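You operate a simulated robot arm through the tools that you are given. There is no shell and no other tool.

Carry out the task below with a simulated robot arm. There is one attempt and no reset: what you move stays moved.

TASK
Drop the spoiled piece in the red tub, tip the rest into the red bag and clip it.
Fine: tray level again, rocker to FREE for one pull of the red lever and back to LOCK. Where these are worked on the way, their far stop is far enough and under half their travel is too little: lock rocker.

Only the result counts: the job must be done as asked and must still hold three seconds after the hand-in. Knocking over, shifting, dropping, spilling or breaking anything else fails it.

THE ROBOT
A 6-joint arm with a fingered hand, fixed in place. Base frame: the origin is on the floor under the middle of its stand, x ahead of it, y to its left, z up; the work surface is at about z = 86. Units: cm, degrees, N and s.
With the tool pointing down near the work surface it reaches from about 34 to 74 cm from the base axis. Its first joint turns from -115.0 to 115.0 degrees. Payload 4 kg.
Tool frame: the origin (TCP) lies between the finger pads and is the grasp point; the fingertips stand 2.6 cm ahead of it; z points along the fingers, y is the line along which they close. The gripper opens to 13.2 cm; its body begins 7.3 cm behind the TCP. The gripper is a hand of 4 fingers: y runs from the thumb to the fingers, the wrist lies at [0, 0, -23.9] in the tool frame, and closing takes about 1.5 s.
Orientation is that of the tool frame in the base frame, as [roll, pitch, yaw] about the fixed x, y, z axes, in that order (R = Rz(yaw) Ry(pitch) Rx(roll)). With the fingers straight down and closing along the base's y, the tool's x points along the base's -x, its y along +y and its z along -z.

THE INTERFACE
- The arm moves only by the tool send_rows. Its argument "commands" is a list of rows, each a list of 3 entries, a list of its own where there are three numbers: the shift along the base's x, y, z in cm, then the turn, a rotation vector about the base's x, y, z in degrees, then the gripper command, from -1 (shut) to 1 (fully open), values between in proportion. In form: [[[x, y, z], [rx, ry, rz], fingers], ...]. A call has 1 to 20 rows; each row is the pose to reach, as a shift and turn from the pose commanded when the call began. A row lasts 0.2 s, in which the tool goes at most 5 cm and 8.6 degrees; a call with a longer step from one row to the next is refused whole, and so is a gripper value outside its range. Where a pose cannot be reached the arm comes as near as it can. A force on the tool above 40 N (or 10 N above the force at the start of the call, whichever is more), or a blocked arm, ends the call early, and 0.2 s more pass. The fingers move at their own pace (about 15.3 cm/s each) and stop on an object; they squeeze with about 33 N. The grip force told is the motor's: it shows also when the fingers shut on nothing. Time passes only in rows, and 0.2 s behind the last, so rows that repeat a pose let the fingers close. The reply holds the time, the measured pose of the TCP, the force on the tool along the base axes, the opening and the grip force, in the units named above and with some noise, with the torque about the TCP (base axes, N m) and any sound that the robot's microphone picked up.
- Cameras (640 x 400 px; columns grow to the right, rows downward): "scene" is fixed at [40.12, 64.99, 165.38]; the picture's right is [-0.97, 0.23, 0.00], its down [0.22, 0.90, -0.37] and it looks along [-0.09, -0.36, -0.93] (base axes); focal length 241 px, centre (320, 200). "wrist" rides on the gripper at [6.8, 0.2, -9.7] in the tool frame; the picture's right is [-0.03, 1.00, 0.00], its down [-0.82, -0.02, -0.58] and it looks along [-0.58, -0.01, 0.82] (tool axes); focal length 270 px, centre (320, 200). There is no depth. A picture from a camera that has moved, and an enlarged one, comes with that camera's place and axes in the base frame and with its lens.
- camera(camera): a new picture of that camera. It takes no simulated time.
- raise_lower(by): slides the trunk up (or, below 0, down) by that many cm; the arm rides with it, the base frame stays. It gives what a move gives, with no picture.
- hand_shape(shape): the hand has 4 fingers and takes this shape, open, in about a second: jaw (thumb against the fingers, like two jaws); tri (thumb and two fingers); tip (a fingertip pinch); poke (one finger out to press); point (the index stretched); flat (the hand flat); cup (the hand cupped); fist (a fist). The gripper value then closes the fingers along that shape, each until it touches; the sizes above hold for jaw. It gives what a move gives, with no picture.
- enlarge(camera, box): a new picture of the part [left, top, right, bottom] of that camera's present view, enlarged. It takes no simulated time.
- job_done(): hands the job in; it is judged then, once.

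Nothing tells you positions but the pictures and the camera data. Unless the task says otherwise, let go and move clear before handing in.

The tools are called after "Emit:" by a JSON object that holds its "name" and its "arguments". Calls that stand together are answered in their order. send_rows: Moves the arm, as the interface text tells. Its arguments: {"type":"object","properties":{"commands":{"type":"array"}},"required":["commands"]} The other tools are called the same way: raise_lower (by) moves the trunk up or down; hand_shape (shape) gives the hand a shape; camera (camera) takes a picture; enlarge (camera, box) takes an enlarged picture of a part of a camera's view; job_done () hands the job in.

At the start:

```text
clock: 0.0
tcp_pos: [25.8, 30.93, 127.95]
tcp_rot: [180.0, 0.1, -180.0]
ft_force: [-0.1, 0.4, 0.5]
wrist_torque: [0.0, -0.03, -0.01]
finger_gap: 13.2
grasp_force: 0.1
shape: jaw
trunk travel left (down, up): [-92.5, 6.5]
```

scene: 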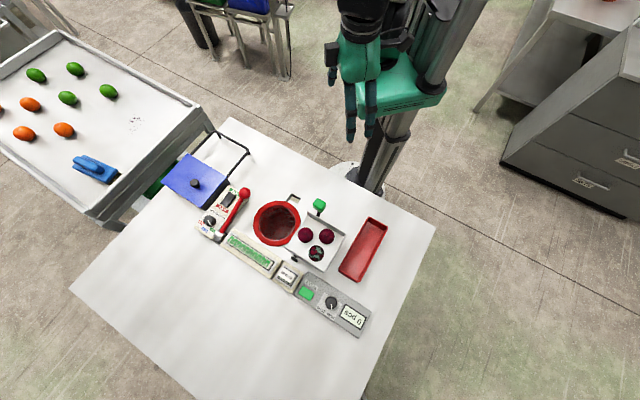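
wrist: 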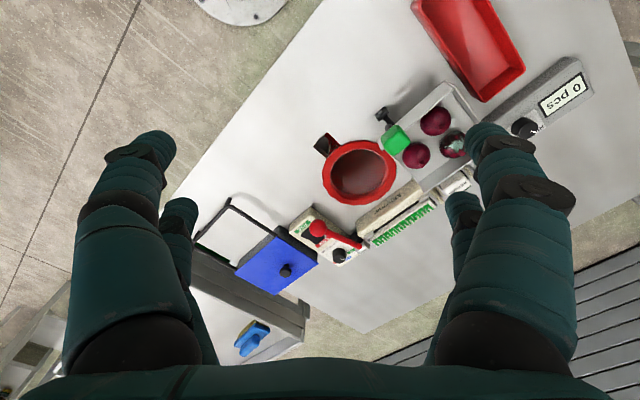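

I see a table with a red ring/bag, a tray with three dark red pieces (one looks spoiled), a red tub, a control panel with a red lever and rocker, and a side cart with a blue clip. I'll look closer before moving anything.

Emit:
{"name": "enlarge", "arguments": {"camera": "scene", "box": [180, 170, 300, 245]}}

Emit:
{"name": "enlarge", "arguments": {"camera": "scene", "box": [240, 180, 400, 280]}}

Emit:
{"name": "enlarge", "arguments": {"camera": "scene", "box": [220, 220, 380, 340]}}

Emit:
{"name": "enlarge", "arguments": {"camera": "wrist", "box": [270, 80, 480, 290]}}

Emit:
{"name": "enlarge", "arguments": {"camera": "scene", "box": [0, 30, 220, 220]}}

```text
5.33 times, centred on (240, 208) of scene
camera zoom: at [40.12, 64.99, 165.38], right [-0.97, 0.23, 0.0], down [0.22, 0.9, -0.37], along [-0.09, -0.36, -0.93], focal length 1286 px, centre (747, 160)
```

zoom: 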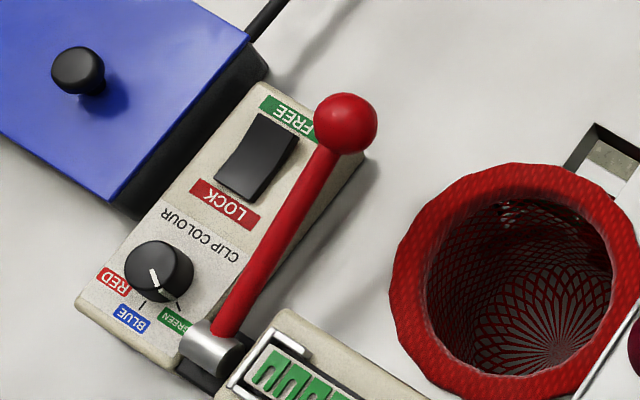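

```text
4.00 times, centred on (320, 230) of scene
camera zoom: at [40.12, 64.99, 165.38], right [-0.97, 0.23, 0.0], down [0.22, 0.9, -0.37], along [-0.09, -0.36, -0.93], focal length 964 px, centre (320, 80)
```

zoom: 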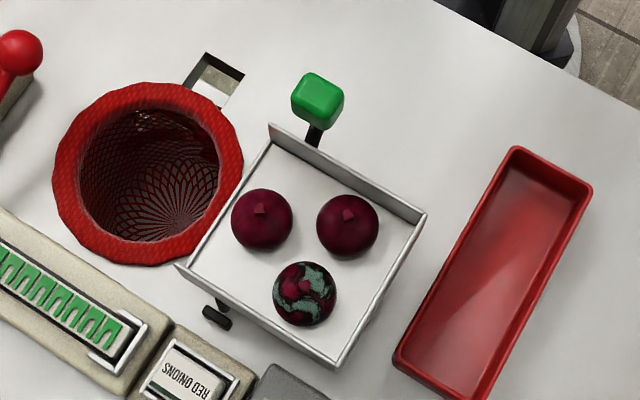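

```text
3.33 times, centred on (300, 280) of scene
camera zoom: at [40.12, 64.99, 165.38], right [-0.97, 0.23, 0.0], down [0.22, 0.9, -0.37], along [-0.09, -0.36, -0.93], focal length 804 px, centre (387, -67)
```

zoom: 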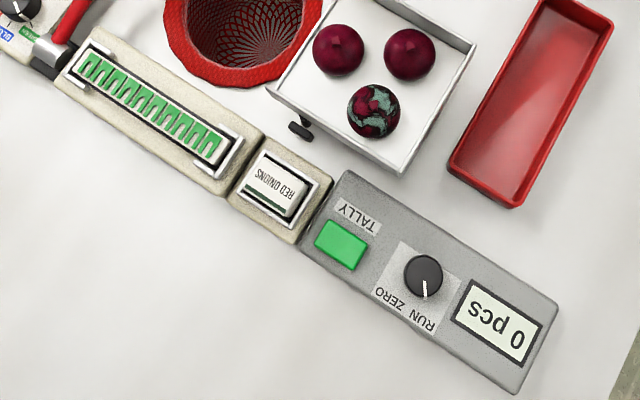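

```text
1.90 times, centred on (375, 185) of wrist
camera zoom: at [18.83, 31.27, 137.5], right [0.03, 1.0, 0.0], down [0.82, -0.02, 0.58], along [0.58, -0.01, -0.82], focal length 515 px, centre (215, 229)
```

zoom: 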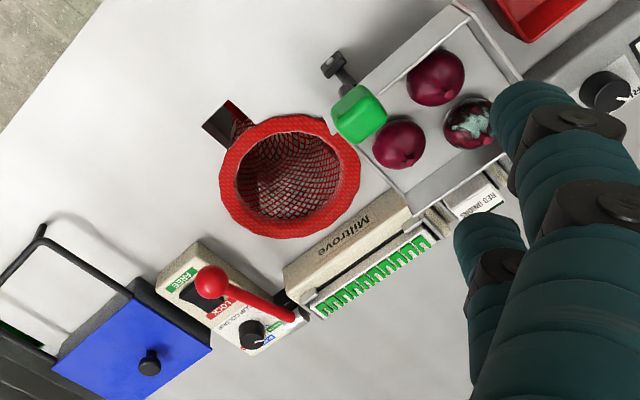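

```text
2.11 times, centred on (110, 125) of scene
camera zoom: at [40.12, 64.99, 165.38], right [-0.97, 0.23, 0.0], down [0.22, 0.9, -0.37], along [-0.09, -0.36, -0.93], focal length 508 px, centre (762, 358)
```

zoom: 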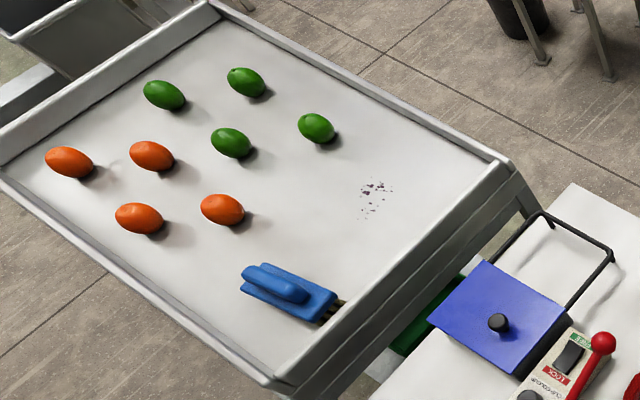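

The tray with the three onions sits about z=92, with the mouldy one around (38.5, 53.5). The bag ring is at about (48.7, 39.2), the green tip handle at (34.5, 41.7, 100.7), the red lever ball at (56, 30, 95) and the rocker at about (63.5, 28). I'll try finger shapes up here, clear of everything, to see which one fits between the onions.

Emit:
{"name": "hand_shape", "arguments": {"shape": "tri"}}

Emit:
{"name": "camera", "arguments": {"camera": "wrist"}}

Emit:
{"name": "enlarge", "arguments": {"camera": "scene", "box": [300, 0, 460, 160]}}

Emit:
{"name": "hand_shape", "arguments": {"shape": "tip"}}

Emit:
{"name": "camera", "arguments": {"camera": "wrist"}}

Emit:
{"name": "enlarge", "arguments": {"camera": "scene", "box": [300, 0, 460, 160]}}

Emit:
{"name": "hand_shape", "arguments": {"shape": "poke"}}

Emit:
{"name": "camera", "arguments": {"camera": "wrist"}}

Emit:
{"name": "enlarge", "arguments": {"camera": "scene", "box": [300, 0, 460, 160]}}

```text
clock: 0.9
tcp_pos: [25.68, 30.99, 128.0]
tcp_rot: [180.0, 0.0, -180.0]
ft_force: [0.3, -0.3, 0.9]
wrist_torque: [0.0, -0.01, -0.02]
finger_gap: 13.2
grasp_force: 0.0
shape: tri
trunk travel left (down, up): [-92.5, 6.5]
```

```text
taken
camera wrist: at [18.83, 31.27, 137.5], right [0.03, 1.0, 0.0], down [0.82, -0.02, 0.58], along [0.58, -0.01, -0.82], focal length 270 px, centre (320, 200)
```

wrist: 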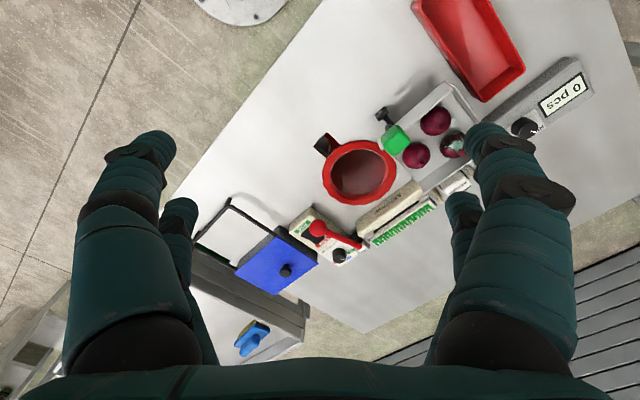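

```text
2.50 times, centred on (380, 80) of scene
camera zoom: at [40.12, 64.99, 165.38], right [-0.97, 0.23, 0.0], down [0.22, 0.9, -0.37], along [-0.09, -0.36, -0.93], focal length 603 px, centre (170, 500)
```

zoom: 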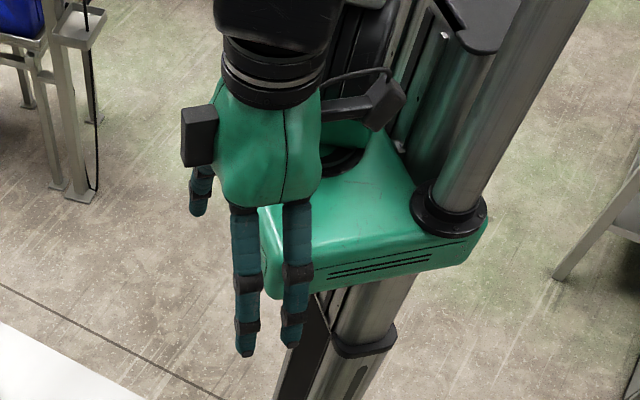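

```text
clock: 1.8
tcp_pos: [25.84, 31.01, 127.88]
tcp_rot: [180.0, -0.1, -179.9]
ft_force: [0.2, -1.0, 0.1]
wrist_torque: [-0.01, 0.01, -0.01]
finger_gap: 13.19
grasp_force: 0.1
shape: tip
trunk travel left (down, up): [-92.5, 6.5]
```

```text
taken
camera wrist: at [18.83, 31.27, 137.5], right [0.03, 1.0, 0.0], down [0.82, -0.02, 0.58], along [0.58, -0.01, -0.82], focal length 270 px, centre (320, 200)
```

wrist: 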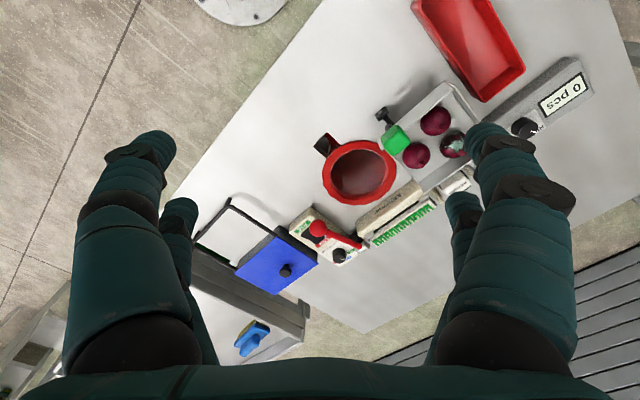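

```text
2.50 times, centred on (380, 80) of scene
camera zoom: at [40.12, 64.99, 165.38], right [-0.97, 0.23, 0.0], down [0.22, 0.9, -0.37], along [-0.09, -0.36, -0.93], focal length 603 px, centre (170, 500)
```

zoom: 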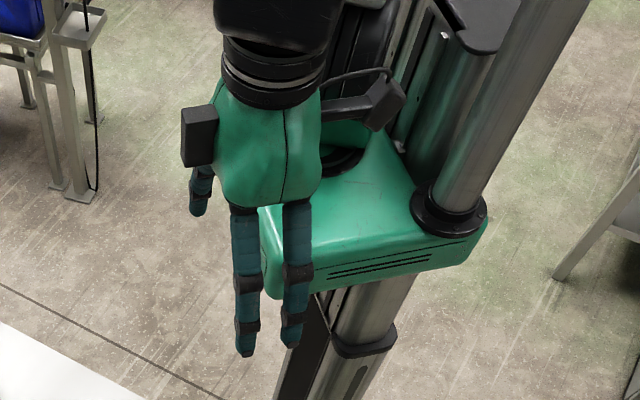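

```text
clock: 2.7
tcp_pos: [25.76, 30.96, 127.84]
tcp_rot: [-180.0, 0.0, 179.9]
ft_force: [0.0, -0.7, 0.1]
wrist_torque: [-0.03, 0.01, 0.0]
finger_gap: 0.0
grasp_force: 0.1
shape: poke
trunk travel left (down, up): [-92.5, 6.5]
```

```text
taken
camera wrist: at [18.83, 31.27, 137.5], right [0.03, 1.0, 0.0], down [0.82, -0.02, 0.58], along [0.58, -0.01, -0.82], focal length 270 px, centre (320, 200)
```

wrist: 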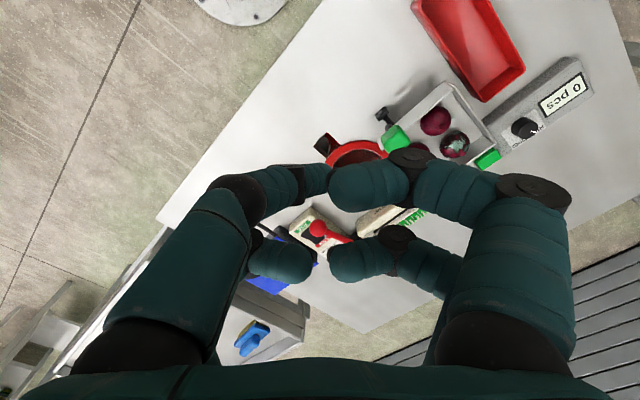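

```text
2.50 times, centred on (380, 80) of scene
camera zoom: at [40.12, 64.99, 165.38], right [-0.97, 0.23, 0.0], down [0.22, 0.9, -0.37], along [-0.09, -0.36, -0.93], focal length 603 px, centre (170, 500)
```

zoom: 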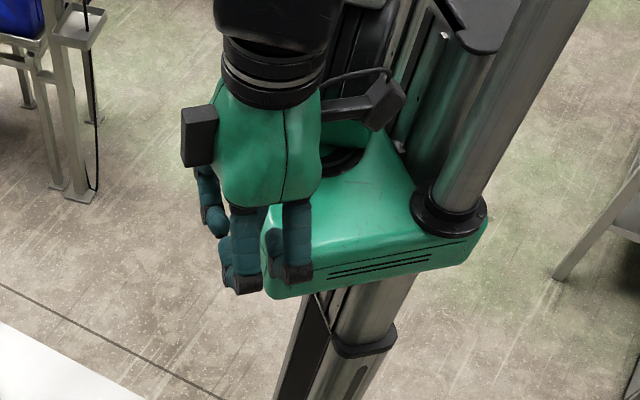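

The hand has two fingers on each side. The poke shape looks mostly folded, so I'll compare it with point and look closer at each.

Emit:
{"name": "enlarge", "arguments": {"camera": "wrist", "box": [160, 100, 500, 320]}}

Emit:
{"name": "hand_shape", "arguments": {"shape": "point"}}

Emit:
{"name": "camera", "arguments": {"camera": "wrist"}}

Emit:
{"name": "enlarge", "arguments": {"camera": "scene", "box": [300, 0, 460, 160]}}

Emit:
{"name": "hand_shape", "arguments": {"shape": "fist"}}

Emit:
{"name": "camera", "arguments": {"camera": "wrist"}}

Emit:
{"name": "enlarge", "arguments": {"camera": "scene", "box": [300, 0, 460, 160]}}

```text
1.82 times, centred on (330, 210) of wrist
camera zoom: at [18.83, 31.27, 137.5], right [0.03, 1.0, 0.0], down [0.82, -0.02, 0.58], along [0.58, -0.01, -0.82], focal length 491 px, centre (302, 182)
```

zoom: 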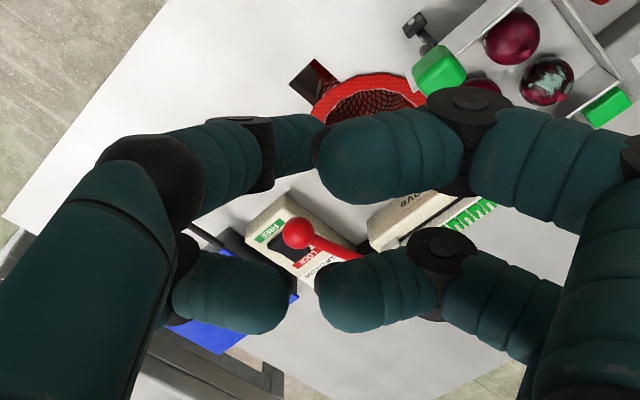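

```text
clock: 3.6
tcp_pos: [25.76, 31.0, 127.91]
tcp_rot: [180.0, 0.0, -180.0]
ft_force: [0.5, -0.3, -0.1]
wrist_torque: [-0.02, -0.01, -0.01]
finger_gap: 0.02
grasp_force: 0.1
shape: point
trunk travel left (down, up): [-92.5, 6.5]
```

```text
taken
camera wrist: at [18.83, 31.27, 137.5], right [0.03, 1.0, 0.0], down [0.82, -0.02, 0.58], along [0.58, -0.01, -0.82], focal length 270 px, centre (320, 200)
```

wrist: 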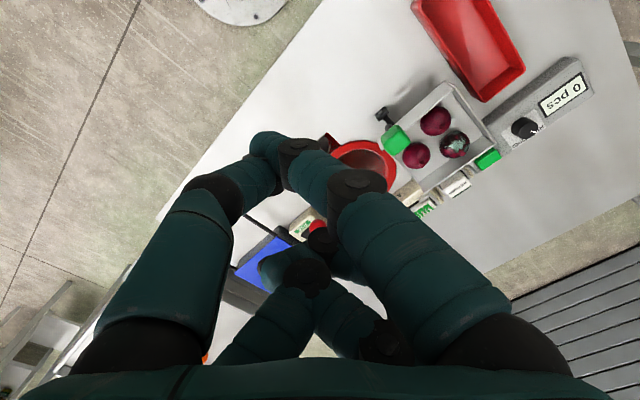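

```text
2.50 times, centred on (380, 80) of scene
camera zoom: at [40.12, 64.99, 165.38], right [-0.97, 0.23, 0.0], down [0.22, 0.9, -0.37], along [-0.09, -0.36, -0.93], focal length 603 px, centre (170, 500)
```

zoom: 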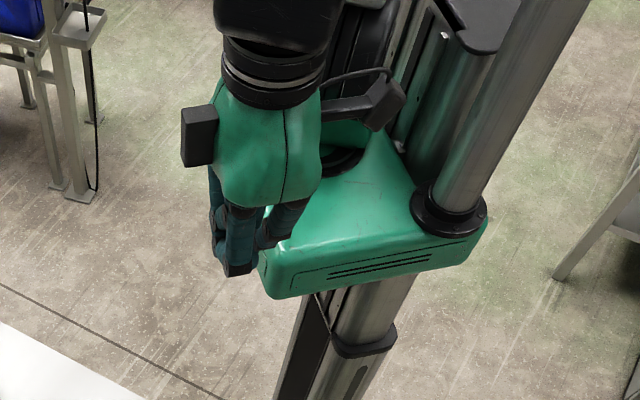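

```text
clock: 4.5
tcp_pos: [25.82, 31.14, 127.92]
tcp_rot: [180.0, 0.0, 180.0]
ft_force: [1.3, -0.8, -0.2]
wrist_torque: [-0.04, 0.01, -0.05]
finger_gap: 0.0
grasp_force: 0.0
shape: fist
trunk travel left (down, up): [-92.5, 6.5]
```

```text
taken
camera wrist: at [18.83, 31.27, 137.5], right [0.03, 1.0, 0.0], down [0.82, -0.02, 0.58], along [0.58, -0.01, -0.82], focal length 270 px, centre (320, 200)
```

wrist: 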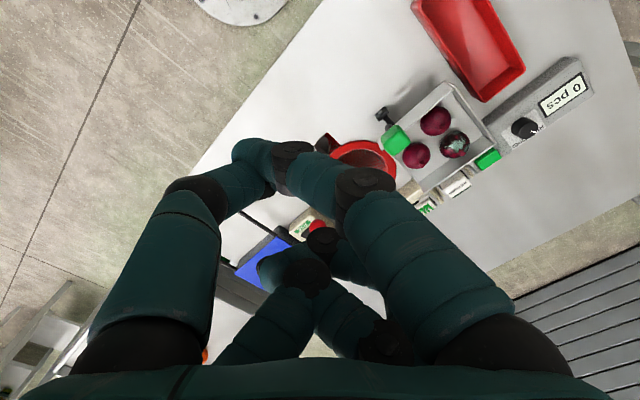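

```text
2.50 times, centred on (380, 80) of scene
camera zoom: at [40.12, 64.99, 165.38], right [-0.97, 0.23, 0.0], down [0.22, 0.9, -0.37], along [-0.09, -0.36, -0.93], focal length 603 px, centre (170, 500)
```

zoom: 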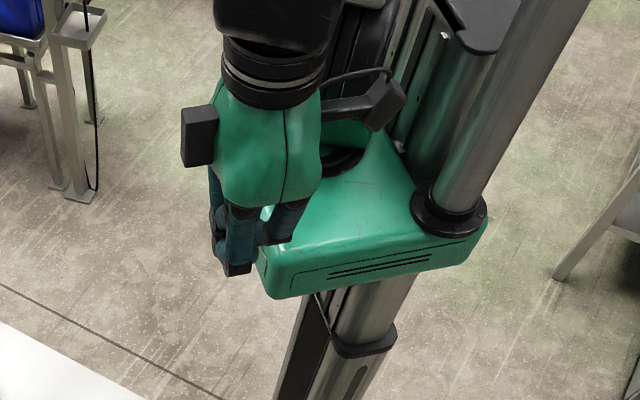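

Poke and fist curl the fingertips together instead of leaving a single finger out. I'll test how tip and jaw look when partly and fully closed, still in free air.

Emit:
{"name": "hand_shape", "arguments": {"shape": "tip"}}

Emit:
{"name": "send_rows", "arguments": {"commands": [[[0, 0, 0], [0, 0, 0], -0.2], [[0, 0, 0], [0, 0, 0], -0.2], [[0, 0, 0], [0, 0, 0], -0.2], [[0, 0, 0], [0, 0, 0], -0.2], [[0, 0, 0], [0, 0, 0], -0.2]]}}

Emit:
{"name": "camera", "arguments": {"camera": "wrist"}}

Emit:
{"name": "enlarge", "arguments": {"camera": "scene", "box": [300, 0, 460, 160]}}

Emit:
{"name": "send_rows", "arguments": {"commands": [[[0, 0, 0], [0, 0, 0], -1], [[0, 0, 0], [0, 0, 0], -1], [[0, 0, 0], [0, 0, 0], -1], [[0, 0, 0], [0, 0, 0], -1], [[0, 0, 0], [0, 0, 0], -1]]}}

Emit:
{"name": "camera", "arguments": {"camera": "wrist"}}

Emit:
{"name": "enlarge", "arguments": {"camera": "scene", "box": [300, 0, 460, 160]}}

```text
clock: 5.4
tcp_pos: [25.79, 30.92, 127.91]
tcp_rot: [180.0, 0.0, 179.9]
ft_force: [-0.4, 0.1, -0.8]
wrist_torque: [0.04, -0.01, -0.01]
finger_gap: 13.19
grasp_force: 0.1
shape: tip
trunk travel left (down, up): [-92.5, 6.5]
```

```text
clock: 6.6
tcp_pos: [25.81, 30.97, 127.89]
tcp_rot: [179.9, 0.0, 179.9]
ft_force: [-0.1, 0.4, -0.3]
wrist_torque: [0.0, 0.01, 0.0]
finger_gap: 5.33
grasp_force: 0.0
shape: tip
trunk travel left (down, up): [-92.5, 6.5]
```

```text
taken
camera wrist: at [18.83, 31.27, 137.49], right [0.03, 1.0, 0.0], down [0.82, -0.02, 0.58], along [0.58, -0.01, -0.82], focal length 270 px, centre (320, 200)
```

wrist: 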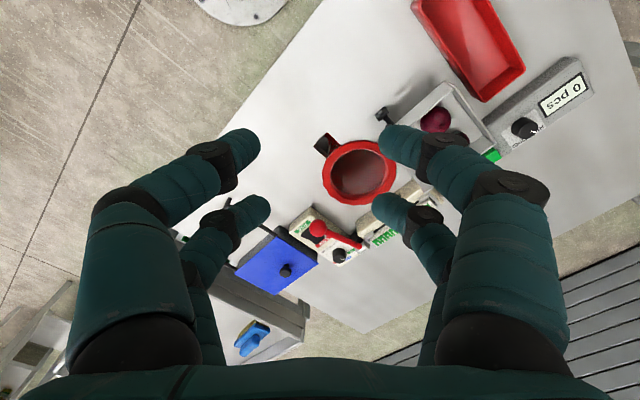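

```text
2.50 times, centred on (380, 80) of scene
camera zoom: at [40.12, 64.99, 165.38], right [-0.97, 0.23, 0.0], down [0.22, 0.9, -0.37], along [-0.09, -0.36, -0.93], focal length 603 px, centre (170, 500)
```

zoom: 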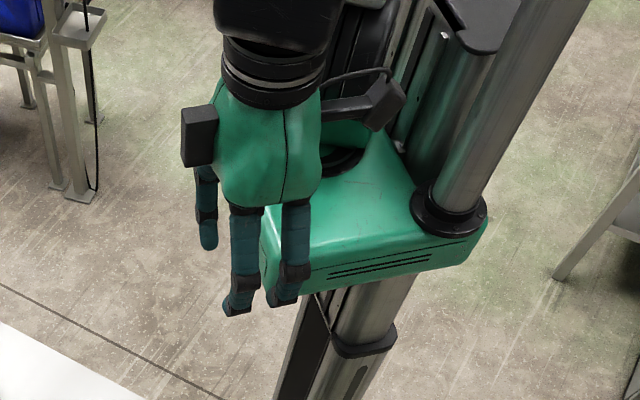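

```text
clock: 7.8
tcp_pos: [25.7, 30.94, 127.88]
tcp_rot: [180.0, 0.0, -180.0]
ft_force: [0.7, -0.7, 1.0]
wrist_torque: [0.03, 0.01, -0.01]
finger_gap: 0.0
grasp_force: 32.8
shape: tip
trunk travel left (down, up): [-92.5, 6.5]
```

```text
taken
camera wrist: at [18.83, 31.27, 137.49], right [0.03, 1.0, 0.0], down [0.82, -0.02, 0.58], along [0.58, -0.01, -0.82], focal length 270 px, centre (320, 200)
```

wrist: 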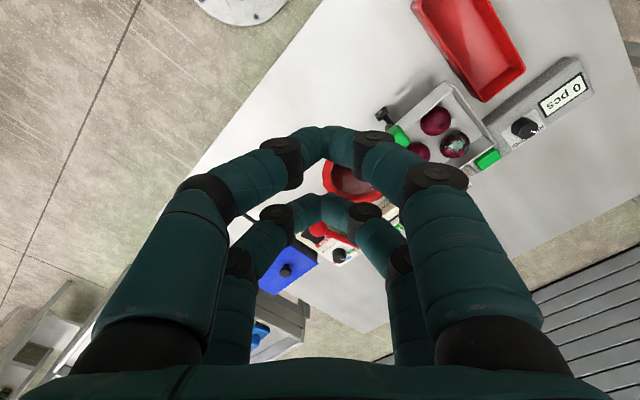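

```text
2.50 times, centred on (380, 80) of scene
camera zoom: at [40.12, 64.99, 165.38], right [-0.97, 0.23, 0.0], down [0.22, 0.9, -0.37], along [-0.09, -0.36, -0.93], focal length 603 px, centre (170, 500)
```

zoom: 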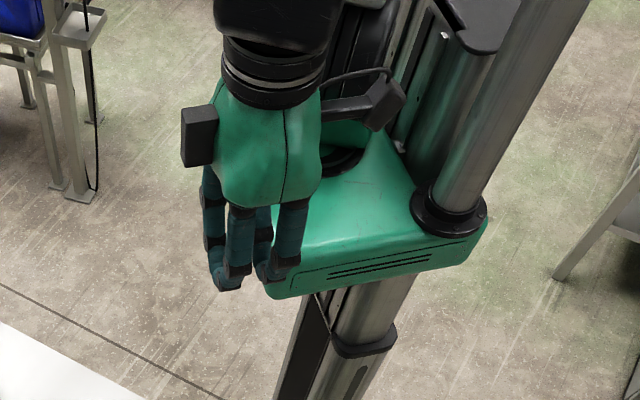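

In tip shape the fingers work as two opposed pairs, about 3.5 cm apart along tool x. I'll check how the jaw shape looks at a similar gap to compare.

Emit:
{"name": "hand_shape", "arguments": {"shape": "jaw"}}

Emit:
{"name": "send_rows", "arguments": {"commands": [[[0, 0, 0], [0, 0, 0], -0.2], [[0, 0, 0], [0, 0, 0], -0.2], [[0, 0, 0], [0, 0, 0], -0.2], [[0, 0, 0], [0, 0, 0], -0.2], [[0, 0, 0], [0, 0, 0], -0.2]]}}

Emit:
{"name": "camera", "arguments": {"camera": "wrist"}}

Emit:
{"name": "enlarge", "arguments": {"camera": "scene", "box": [300, 0, 460, 160]}}

Emit:
{"name": "send_rows", "arguments": {"commands": [[[0, 0, 0], [0, 0, 0], -1], [[0, 0, 0], [0, 0, 0], -1], [[0, 0, 0], [0, 0, 0], -1], [[0, 0, 0], [0, 0, 0], -1], [[0, 0, 0], [0, 0, 0], -1]]}}

Emit:
{"name": "camera", "arguments": {"camera": "wrist"}}

Emit:
{"name": "enlarge", "arguments": {"camera": "scene", "box": [300, 0, 460, 160]}}

Emit:
{"name": "hand_shape", "arguments": {"shape": "tri"}}

Emit:
{"name": "send_rows", "arguments": {"commands": [[[0, 0, 0], [0, 0, 0], -0.3], [[0, 0, 0], [0, 0, 0], -0.3], [[0, 0, 0], [0, 0, 0], -0.3], [[0, 0, 0], [0, 0, 0], -0.3], [[0, 0, 0], [0, 0, 0], -0.3]]}}

Emit:
{"name": "camera", "arguments": {"camera": "wrist"}}

Emit:
{"name": "enlarge", "arguments": {"camera": "scene", "box": [300, 0, 460, 160]}}

```text
clock: 8.7
tcp_pos: [25.74, 30.96, 127.96]
tcp_rot: [-180.0, 0.0, -180.0]
ft_force: [0.7, -0.7, -0.1]
wrist_torque: [-0.01, -0.02, 0.05]
finger_gap: 13.19
grasp_force: 0.0
shape: jaw
trunk travel left (down, up): [-92.5, 6.5]
```

```text
clock: 9.9
tcp_pos: [25.71, 30.98, 127.9]
tcp_rot: [-180.0, 0.0, 180.0]
ft_force: [0.2, 0.5, 1.3]
wrist_torque: [0.02, 0.01, -0.03]
finger_gap: 5.34
grasp_force: 0.1
shape: jaw
trunk travel left (down, up): [-92.5, 6.5]
```

```text
taken
camera wrist: at [18.83, 31.27, 137.49], right [0.03, 1.0, 0.0], down [0.82, -0.02, 0.58], along [0.58, -0.01, -0.82], focal length 270 px, centre (320, 200)
```

wrist: 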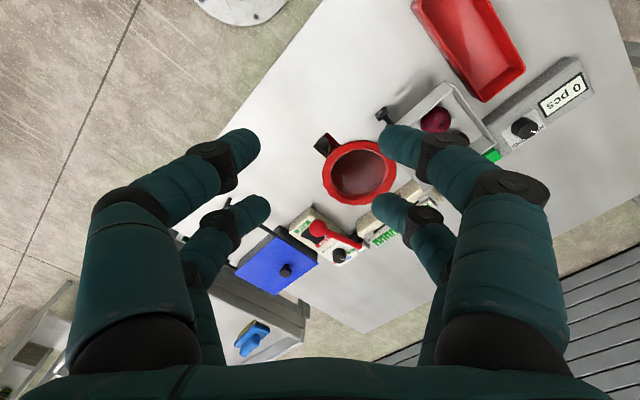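

```text
2.50 times, centred on (380, 80) of scene
camera zoom: at [40.12, 64.99, 165.38], right [-0.97, 0.23, 0.0], down [0.22, 0.9, -0.37], along [-0.09, -0.36, -0.93], focal length 603 px, centre (170, 500)
```

zoom: 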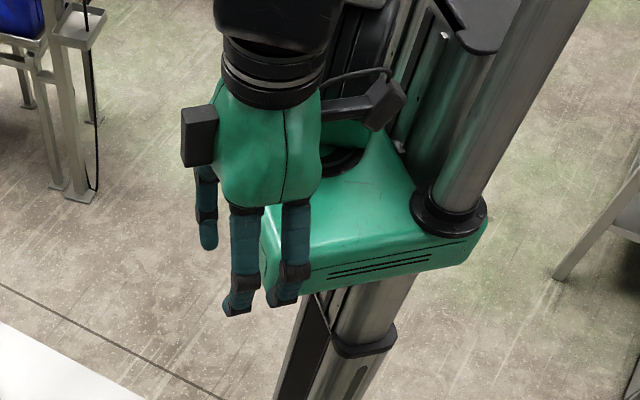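

```text
clock: 11.1
tcp_pos: [25.78, 30.96, 127.87]
tcp_rot: [-180.0, 0.1, 180.0]
ft_force: [-0.3, -0.7, -0.6]
wrist_torque: [0.0, 0.04, 0.02]
finger_gap: 0.01
grasp_force: 33.3
shape: jaw
trunk travel left (down, up): [-92.5, 6.5]
```

```text
taken
camera wrist: at [18.83, 31.27, 137.49], right [0.03, 1.0, 0.0], down [0.82, -0.02, 0.58], along [0.58, -0.01, -0.82], focal length 270 px, centre (320, 200)
```

wrist: 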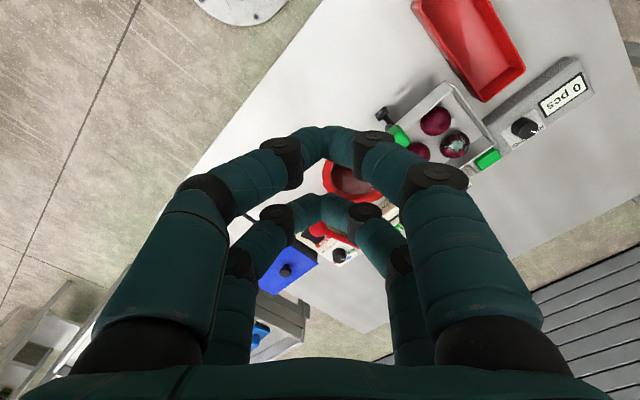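

```text
2.50 times, centred on (380, 80) of scene
camera zoom: at [40.12, 64.99, 165.38], right [-0.97, 0.23, 0.0], down [0.22, 0.9, -0.37], along [-0.09, -0.36, -0.93], focal length 603 px, centre (170, 500)
```

zoom: 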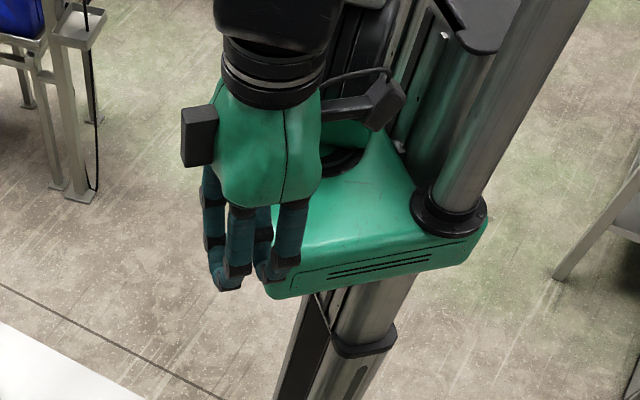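

```text
clock: 12.0
tcp_pos: [25.75, 31.05, 127.94]
tcp_rot: [180.0, -0.1, 180.0]
ft_force: [0.0, -0.6, -0.6]
wrist_torque: [0.01, 0.01, 0.03]
finger_gap: 13.16
grasp_force: 0.0
shape: tri
trunk travel left (down, up): [-92.5, 6.5]
```

```text
clock: 13.2
tcp_pos: [25.74, 31.07, 128.0]
tcp_rot: [180.0, 0.0, -179.9]
ft_force: [-0.7, 0.0, -0.2]
wrist_torque: [-0.01, 0.0, 0.04]
finger_gap: 4.68
grasp_force: 0.0
shape: tri
trunk travel left (down, up): [-92.5, 6.5]
```

```text
taken
camera wrist: at [18.83, 31.27, 137.49], right [0.03, 1.0, 0.0], down [0.82, -0.02, 0.58], along [0.58, -0.01, -0.82], focal length 270 px, centre (320, 200)
```

wrist: 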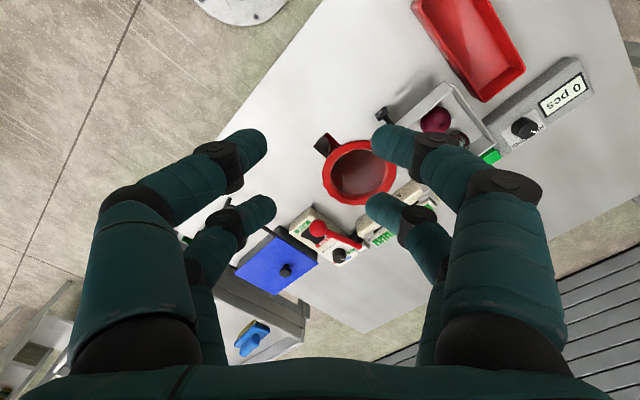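

```text
2.50 times, centred on (380, 80) of scene
camera zoom: at [40.12, 64.99, 165.38], right [-0.97, 0.23, 0.0], down [0.22, 0.9, -0.37], along [-0.09, -0.36, -0.93], focal length 603 px, centre (170, 500)
```

zoom: 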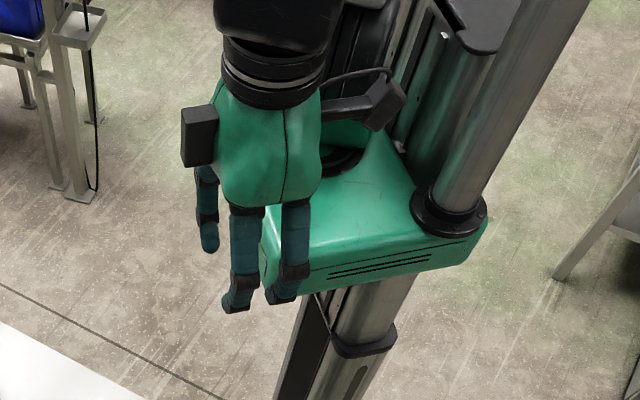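

All the grasp shapes act as two opposed pairs, so I'll use jaw partly closed. Next I'll swing the hand over the tray, well above everything, turned so the closing line sits between the neighbouring onions, and look down from there.

Emit:
{"name": "hand_shape", "arguments": {"shape": "jaw"}}

Emit:
{"name": "send_rows", "arguments": {"commands": [[[1.2, 2.2, 0], [0, 0, 8], 0.6], [[2.4, 4.4, 0], [0, 0, 16], 0.2], [[3.6, 6.6, 0], [0, 0, 24], -0.1], [[4.8, 8.8, 0], [0, 0, 32], -0.1], [[6.0, 11.0, 0], [0, 0, 40], -0.1], [[7.2, 13.2, 0], [0, 0, 48], -0.1], [[8.4, 15.4, 0], [0, 0, 56], -0.1], [[9.6, 17.6, 0], [0, 0, 64], -0.1], [[10.8, 19.8, 0], [0, 0, 72], -0.1], [[12.2, 21.5, 0], [0, 0, 75], -0.1], [[12.2, 21.5, 0], [0, 0, 75], -0.1]]}}

Emit:
{"name": "camera", "arguments": {"camera": "wrist"}}

Emit:
{"name": "camera", "arguments": {"camera": "scene"}}

```text
clock: 14.1
tcp_pos: [25.86, 31.01, 127.87]
tcp_rot: [-180.0, 0.0, -180.0]
ft_force: [0.0, 0.5, 0.4]
wrist_torque: [0.03, 0.0, 0.0]
finger_gap: 13.18
grasp_force: 0.1
shape: jaw
trunk travel left (down, up): [-92.5, 6.5]
```

```text
clock: 16.5
tcp_pos: [37.85, 52.37, 128.15]
tcp_rot: [-180.0, 0.0, -104.9]
ft_force: [0.0, -0.1, -0.5]
wrist_torque: [0.0, -0.01, -0.01]
finger_gap: 5.97
grasp_force: 0.0
shape: jaw
trunk travel left (down, up): [-92.5, 6.5]
```

```text
taken
camera wrist: at [35.87, 45.86, 137.76], right [-0.96, 0.28, 0.0], down [0.23, 0.78, 0.58], along [0.16, 0.55, -0.82], focal length 270 px, centre (320, 200)
```

wrist: 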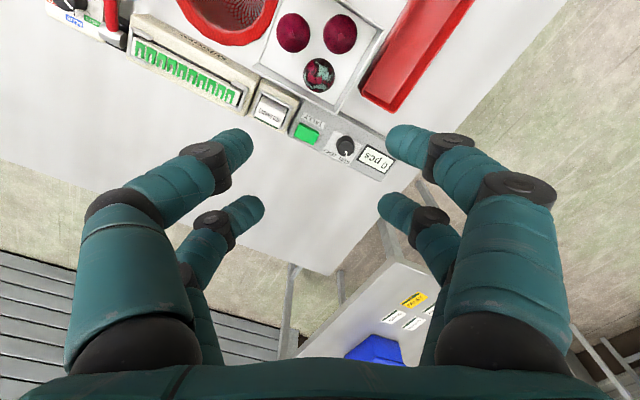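

```text
taken
```

scene: 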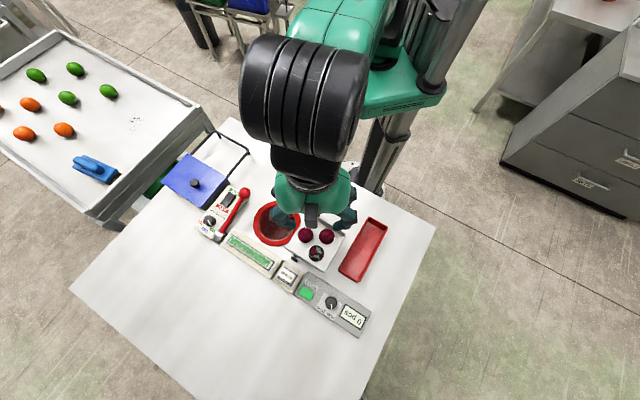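

Now I have a clean overhead look at the tray. I'll enlarge it to measure the onions and the tray walls accurately.

Emit:
{"name": "enlarge", "arguments": {"camera": "wrist", "box": [240, 0, 400, 100]}}

Emit:
{"name": "enlarge", "arguments": {"camera": "scene", "box": [280, 215, 360, 285]}}

```text
4.00 times, centred on (320, 50) of wrist
camera zoom: at [35.87, 45.86, 137.76], right [-0.96, 0.28, 0.0], down [0.23, 0.78, 0.58], along [0.16, 0.55, -0.82], focal length 1081 px, centre (320, 800)
```

zoom: 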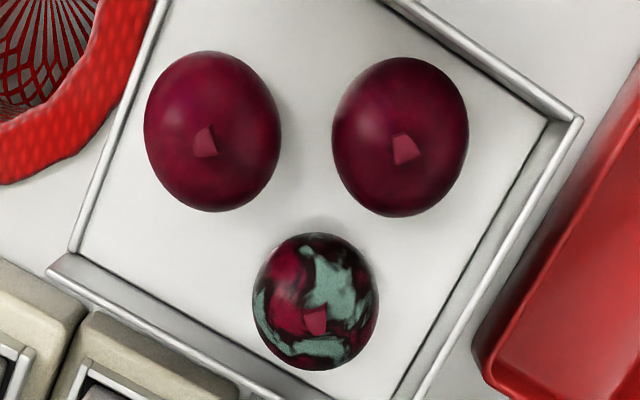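

```text
5.71 times, centred on (320, 250) of scene
camera zoom: at [40.12, 64.99, 165.38], right [-0.97, 0.23, 0.0], down [0.22, 0.9, -0.37], along [-0.09, -0.36, -0.93], focal length 1378 px, centre (320, -86)
```

zoom: 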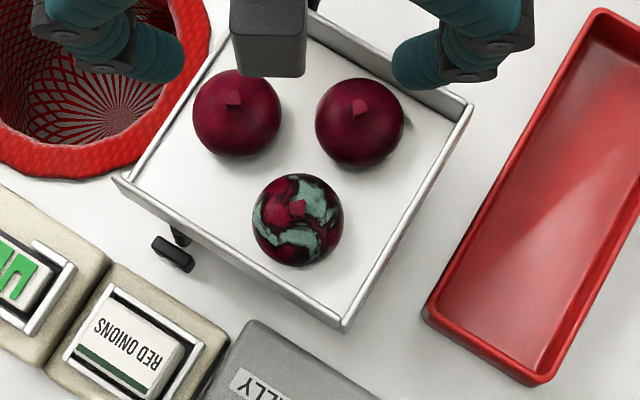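

Onion 3, the spoiled one, is centred near (38.45, 53.45, 93.7) with a radius of about 2.3. The tray walls come up to about its equator, so I'll move closer to measure wall height and clearances.

Emit:
{"name": "send_rows", "arguments": {"commands": [[[-1, -3, -3], [0, 0, 0], -0.1], [[-2, -6, -6], [0, 0, 0], -0.1], [[-2, -8, -10], [0, 0, 0], -0.1], [[-2, -8, -14], [0, 0, 0], -0.1], [[-2, -8, -16], [0, 0, 0], -0.1], [[-2, -8, -16], [0, 0, 0], -0.1]]}}

Emit:
{"name": "camera", "arguments": {"camera": "wrist"}}

Emit:
{"name": "enlarge", "arguments": {"camera": "wrist", "box": [200, 0, 440, 150]}}

```text
clock: 17.9
tcp_pos: [35.81, 44.48, 111.8]
tcp_rot: [179.9, -0.1, -104.9]
ft_force: [0.2, -0.9, -0.5]
wrist_torque: [-0.01, -0.01, -0.01]
finger_gap: 5.99
grasp_force: 0.0
shape: jaw
trunk travel left (down, up): [-92.5, 6.5]
```

```text
taken
camera wrist: at [33.88, 38.06, 121.37], right [-0.96, 0.28, 0.0], down [0.23, 0.78, 0.58], along [0.16, 0.55, -0.82], focal length 270 px, centre (320, 200)
```

wrist: 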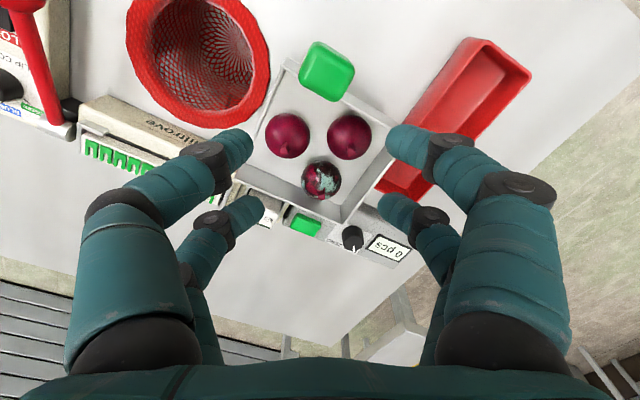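

```text
2.67 times, centred on (320, 75) of wrist
camera zoom: at [33.88, 38.06, 121.37], right [-0.96, 0.28, 0.0], down [0.23, 0.78, 0.58], along [0.16, 0.55, -0.82], focal length 721 px, centre (320, 533)
```

zoom: 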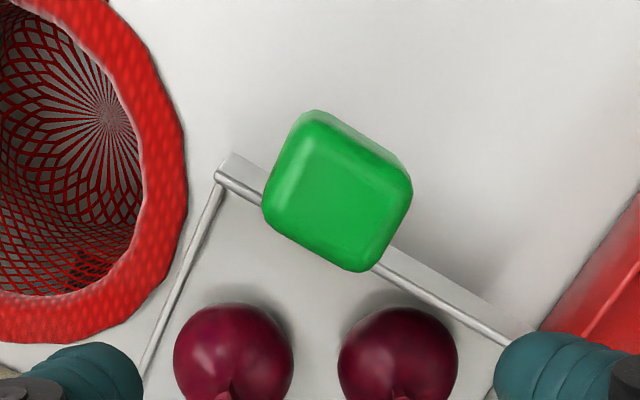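

Emit:
{"name": "enlarge", "arguments": {"camera": "wrist", "box": [220, 110, 420, 235]}}

Emit:
{"name": "enlarge", "arguments": {"camera": "wrist", "box": [0, 0, 240, 150]}}

Emit:
{"name": "enlarge", "arguments": {"camera": "scene", "box": [285, 195, 375, 285]}}

```text
3.20 times, centred on (320, 172) of wrist
camera zoom: at [33.88, 38.06, 121.37], right [-0.96, 0.28, 0.0], down [0.23, 0.78, 0.58], along [0.16, 0.55, -0.82], focal length 865 px, centre (320, 288)
```

zoom: 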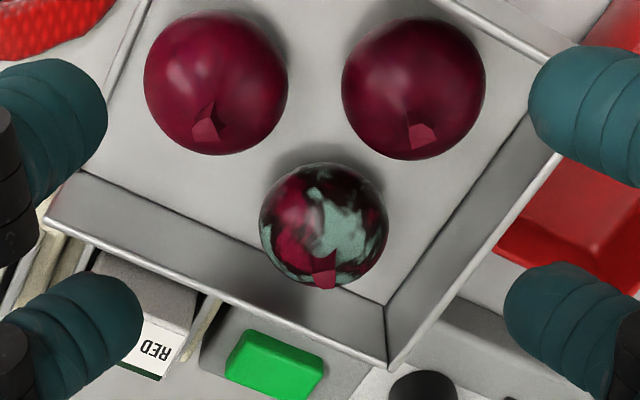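

```text
2.67 times, centred on (120, 75) of wrist
camera zoom: at [33.88, 38.06, 121.37], right [-0.96, 0.28, 0.0], down [0.23, 0.78, 0.58], along [0.16, 0.55, -0.82], focal length 721 px, centre (853, 533)
```

zoom: 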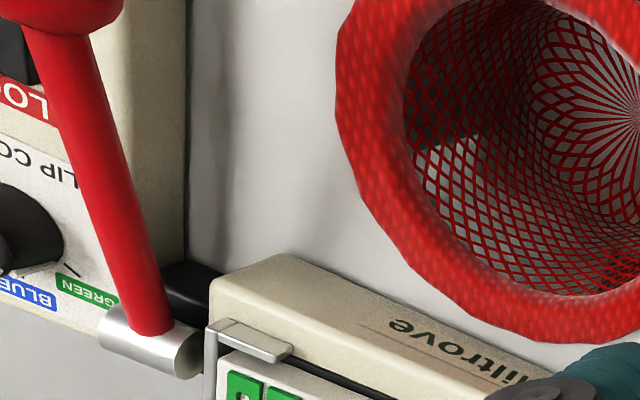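

```text
4.44 times, centred on (330, 240) of scene
camera zoom: at [40.12, 64.99, 165.38], right [-0.97, 0.23, 0.0], down [0.22, 0.9, -0.37], along [-0.09, -0.36, -0.93], focal length 1071 px, centre (276, 22)
```

zoom: 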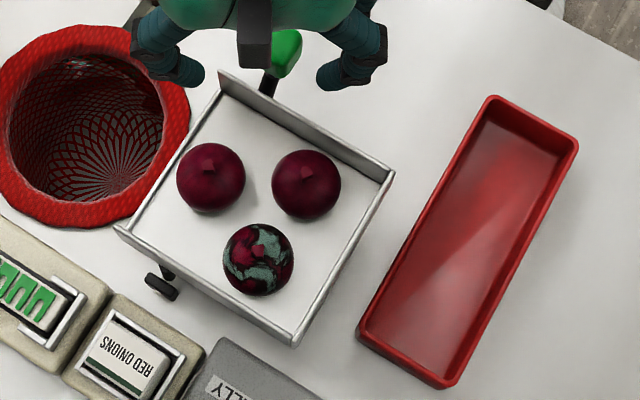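

The tray walls turn out to be about 4 cm high, with tops near z≈95.7, and the spoiled onion sits near a corner, so finger shape matters. I'll measure the finger profile at several openings before committing.

Emit:
{"name": "send_rows", "arguments": {"commands": [[[0, 0, 4], [0, 0, 0], -0.3], [[0, 0, 8], [0, 0, 0], -0.3], [[0, 0, 8], [0, 0, 0], -0.3], [[0, 0, 8], [0, 0, 0], -0.3]]}}

Emit:
{"name": "enlarge", "arguments": {"camera": "wrist", "box": [300, 100, 560, 260]}}

Emit:
{"name": "send_rows", "arguments": {"commands": [[[0, 0, 0], [0, 0, 0], -0.5], [[0, 0, 0], [0, 0, 0], -0.5], [[0, 0, 0], [0, 0, 0], -0.5]]}}

Emit:
{"name": "enlarge", "arguments": {"camera": "wrist", "box": [300, 100, 560, 260]}}

Emit:
{"name": "hand_shape", "arguments": {"shape": "cup"}}

Emit:
{"name": "camera", "arguments": {"camera": "wrist"}}

Emit:
{"name": "hand_shape", "arguments": {"shape": "flat"}}

Emit:
{"name": "camera", "arguments": {"camera": "wrist"}}

```text
clock: 18.9
tcp_pos: [35.91, 44.45, 119.7]
tcp_rot: [-180.0, 0.1, -105.0]
ft_force: [-0.4, 0.8, -0.6]
wrist_torque: [0.0, -0.02, 0.02]
finger_gap: 4.67
grasp_force: 0.3
shape: jaw
trunk travel left (down, up): [-92.5, 6.5]
```

```text
2.46 times, centred on (430, 180) of wrist
camera zoom: at [33.9, 37.92, 129.3], right [-0.96, 0.28, 0.0], down [0.23, 0.78, 0.58], along [0.16, 0.55, -0.82], focal length 665 px, centre (49, 249)
```

zoom: 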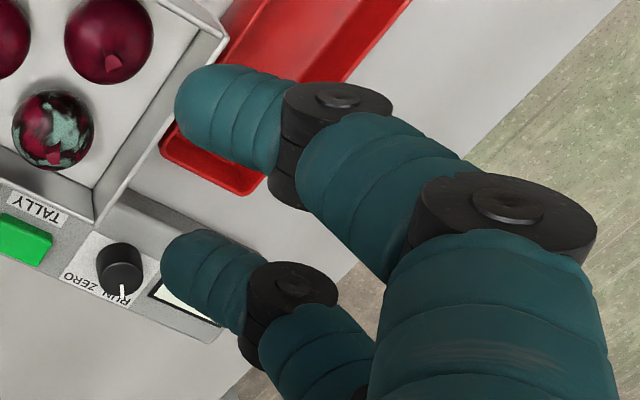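

```text
clock: 19.7
tcp_pos: [35.97, 44.41, 119.75]
tcp_rot: [179.9, 0.1, -105.0]
ft_force: [0.0, 0.7, -0.4]
wrist_torque: [-0.01, -0.03, 0.0]
finger_gap: 3.34
grasp_force: 0.0
shape: jaw
trunk travel left (down, up): [-92.5, 6.5]
```

```text
2.46 times, centred on (430, 180) of wrist
camera zoom: at [33.9, 37.92, 129.27], right [-0.96, 0.28, 0.0], down [0.23, 0.78, 0.58], along [0.16, 0.55, -0.82], focal length 665 px, centre (49, 249)
```

zoom: 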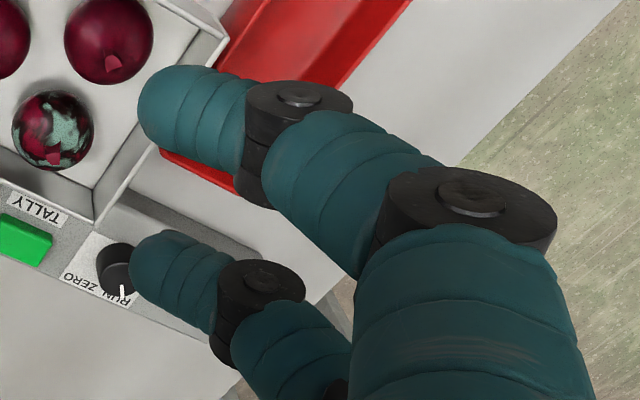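

```text
clock: 20.6
tcp_pos: [35.84, 44.52, 119.73]
tcp_rot: [180.0, 0.0, -105.0]
ft_force: [0.2, -0.1, 1.0]
wrist_torque: [-0.01, 0.0, -0.03]
finger_gap: 5.97
grasp_force: 0.0
shape: cup
trunk travel left (down, up): [-92.5, 6.5]
```

```text
taken
camera wrist: at [33.9, 37.92, 129.28], right [-0.96, 0.28, 0.0], down [0.23, 0.78, 0.58], along [0.16, 0.55, -0.82], focal length 270 px, centre (320, 200)
```

wrist: 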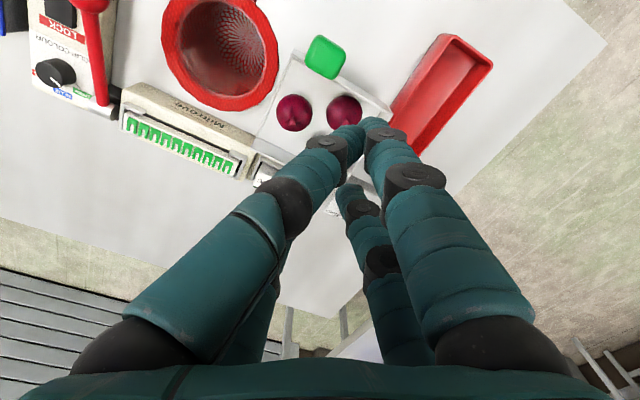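

```text
clock: 21.5
tcp_pos: [35.94, 44.42, 119.74]
tcp_rot: [180.0, 0.0, -105.0]
ft_force: [0.4, 0.0, -0.1]
wrist_torque: [0.01, -0.01, 0.01]
finger_gap: 0.03
grasp_force: 0.0
shape: flat
trunk travel left (down, up): [-92.5, 6.5]
```

```text
taken
camera wrist: at [33.9, 37.92, 129.28], right [-0.96, 0.28, 0.0], down [0.23, 0.78, 0.58], along [0.16, 0.55, -0.82], focal length 270 px, centre (320, 200)
```

wrist: 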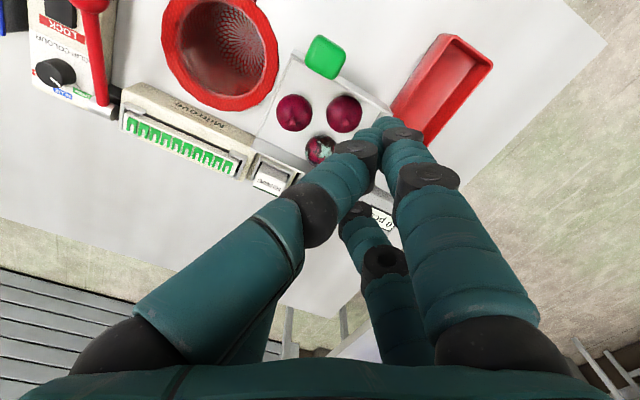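

The cup and flat shapes keep the fingers straighter than jaw does. I'll see how they respond to the gripper value, still high above the tray.

Emit:
{"name": "hand_shape", "arguments": {"shape": "cup"}}

Emit:
{"name": "send_rows", "arguments": {"commands": [[[0, 0, 2], [0, 0, 0], 1], [[0, 0, 4], [0, 0, 0], 1], [[0, 0, 6], [0, 0, 0], 1], [[0, 0, 6], [0, 0, 0], 1], [[0, 0, 6], [0, 0, 0], 1]]}}

Emit:
{"name": "camera", "arguments": {"camera": "wrist"}}

Emit:
{"name": "hand_shape", "arguments": {"shape": "point"}}

Emit:
{"name": "send_rows", "arguments": {"commands": [[[0, 0, 0], [0, 0, 0], 1], [[0, 0, 0], [0, 0, 0], 1], [[0, 0, 0], [0, 0, 0], 1], [[0, 0, 0], [0, 0, 0], 1], [[0, 0, 0], [0, 0, 0], 1]]}}

Emit:
{"name": "camera", "arguments": {"camera": "wrist"}}

Emit:
{"name": "hand_shape", "arguments": {"shape": "flat"}}

Emit:
{"name": "send_rows", "arguments": {"commands": [[[0, 0, 0], [0, 0, 0], 1], [[0, 0, 0], [0, 0, 0], 1], [[0, 0, 0], [0, 0, 0], 1], [[0, 0, 0], [0, 0, 0], 1], [[0, 0, 0], [0, 0, 0], 1]]}}

Emit:
{"name": "camera", "arguments": {"camera": "wrist"}}

Emit:
{"name": "hand_shape", "arguments": {"shape": "poke"}}

Emit:
{"name": "send_rows", "arguments": {"commands": [[[0, 0, 0], [0, 0, 0], 1], [[0, 0, 0], [0, 0, 0], 1], [[0, 0, 0], [0, 0, 0], 1], [[0, 0, 0], [0, 0, 0], 1], [[0, 0, 0], [0, 0, 0], 1]]}}

Emit:
{"name": "camera", "arguments": {"camera": "wrist"}}

```text
clock: 22.4
tcp_pos: [35.93, 44.38, 119.72]
tcp_rot: [-180.0, 0.0, -105.0]
ft_force: [-0.4, -0.5, -0.5]
wrist_torque: [0.03, -0.01, 0.04]
finger_gap: 5.99
grasp_force: 0.1
shape: cup
trunk travel left (down, up): [-92.5, 6.5]
```

```text
clock: 23.6
tcp_pos: [36.12, 44.37, 125.87]
tcp_rot: [-180.0, -0.1, -105.0]
ft_force: [0.5, 0.1, 0.4]
wrist_torque: [0.04, -0.01, 0.0]
finger_gap: 5.99
grasp_force: 0.1
shape: cup
trunk travel left (down, up): [-92.5, 6.5]
```

```text
taken
camera wrist: at [34.1, 37.97, 135.44], right [-0.96, 0.28, 0.0], down [0.23, 0.78, 0.58], along [0.16, 0.55, -0.82], focal length 270 px, centre (320, 200)
```

wrist: 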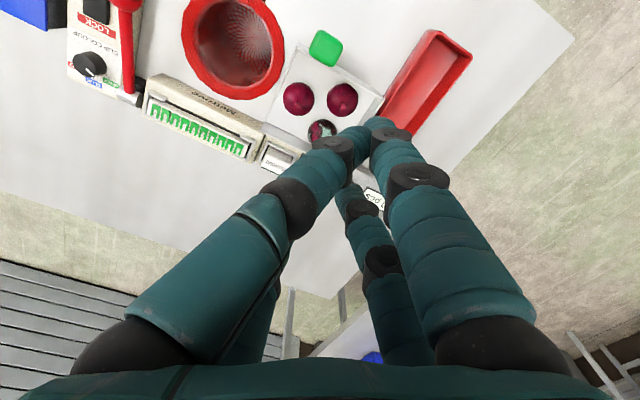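

```text
clock: 24.5
tcp_pos: [36.16, 44.47, 125.92]
tcp_rot: [-179.9, 0.2, -104.9]
ft_force: [0.0, -0.1, -0.1]
wrist_torque: [0.03, 0.01, 0.04]
finger_gap: 0.0
grasp_force: 0.1
shape: point
trunk travel left (down, up): [-92.5, 6.5]
```

```text
clock: 25.7
tcp_pos: [36.07, 44.41, 125.87]
tcp_rot: [180.0, 0.1, -105.0]
ft_force: [-0.8, 0.7, -0.5]
wrist_torque: [0.02, -0.02, -0.01]
finger_gap: 0.0
grasp_force: 0.2
shape: point
trunk travel left (down, up): [-92.5, 6.5]
```

```text
taken
camera wrist: at [34.1, 37.98, 135.43], right [-0.96, 0.28, 0.0], down [0.23, 0.78, 0.58], along [0.16, 0.55, -0.82], focal length 270 px, centre (320, 200)
```

wrist: 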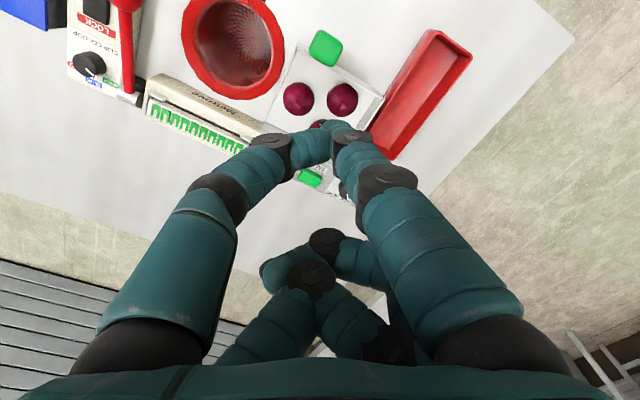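

```text
clock: 26.6
tcp_pos: [36.16, 44.41, 125.73]
tcp_rot: [180.0, 0.1, -105.0]
ft_force: [1.3, 0.7, -0.2]
wrist_torque: [-0.02, 0.02, -0.02]
finger_gap: 0.0
grasp_force: 0.0
shape: flat
trunk travel left (down, up): [-92.5, 6.5]
```

```text
clock: 27.8
tcp_pos: [36.16, 44.55, 125.77]
tcp_rot: [-180.0, 0.1, -105.0]
ft_force: [-1.2, 0.2, -0.1]
wrist_torque: [0.02, -0.03, -0.02]
finger_gap: 0.04
grasp_force: 0.0
shape: flat
trunk travel left (down, up): [-92.5, 6.5]
```

```text
taken
camera wrist: at [34.1, 37.98, 135.43], right [-0.96, 0.28, 0.0], down [0.23, 0.78, 0.58], along [0.16, 0.55, -0.82], focal length 270 px, centre (320, 200)
```

wrist: 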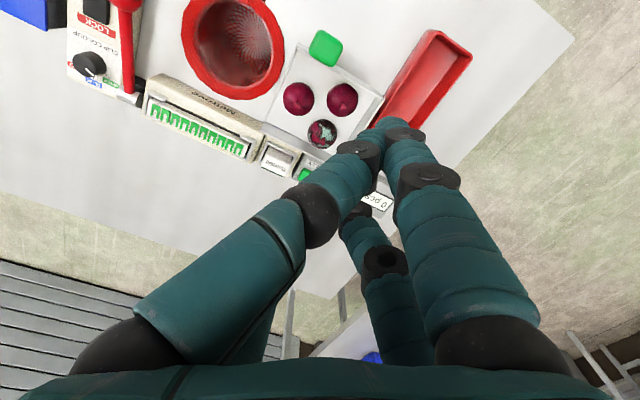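

```text
clock: 28.7
tcp_pos: [36.18, 44.42, 125.95]
tcp_rot: [-180.0, 0.1, -105.2]
ft_force: [0.2, 0.4, 0.2]
wrist_torque: [0.01, -0.02, 0.0]
finger_gap: 0.01
grasp_force: 0.1
shape: poke
trunk travel left (down, up): [-92.5, 6.5]
```

```text
clock: 29.9
tcp_pos: [36.13, 44.4, 125.88]
tcp_rot: [180.0, -0.1, -105.1]
ft_force: [0.6, 0.2, -0.1]
wrist_torque: [-0.01, -0.01, 0.0]
finger_gap: 0.0
grasp_force: 0.0
shape: poke
trunk travel left (down, up): [-92.5, 6.5]
```

```text
taken
camera wrist: at [34.1, 37.98, 135.43], right [-0.96, 0.28, 0.0], down [0.23, 0.78, 0.58], along [0.16, 0.55, -0.82], focal length 270 px, centre (320, 200)
```

wrist: 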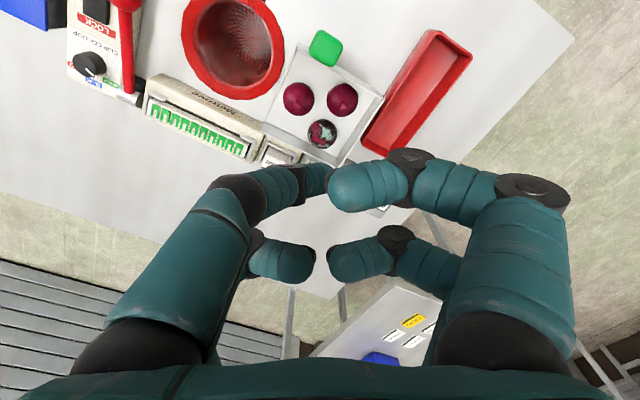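

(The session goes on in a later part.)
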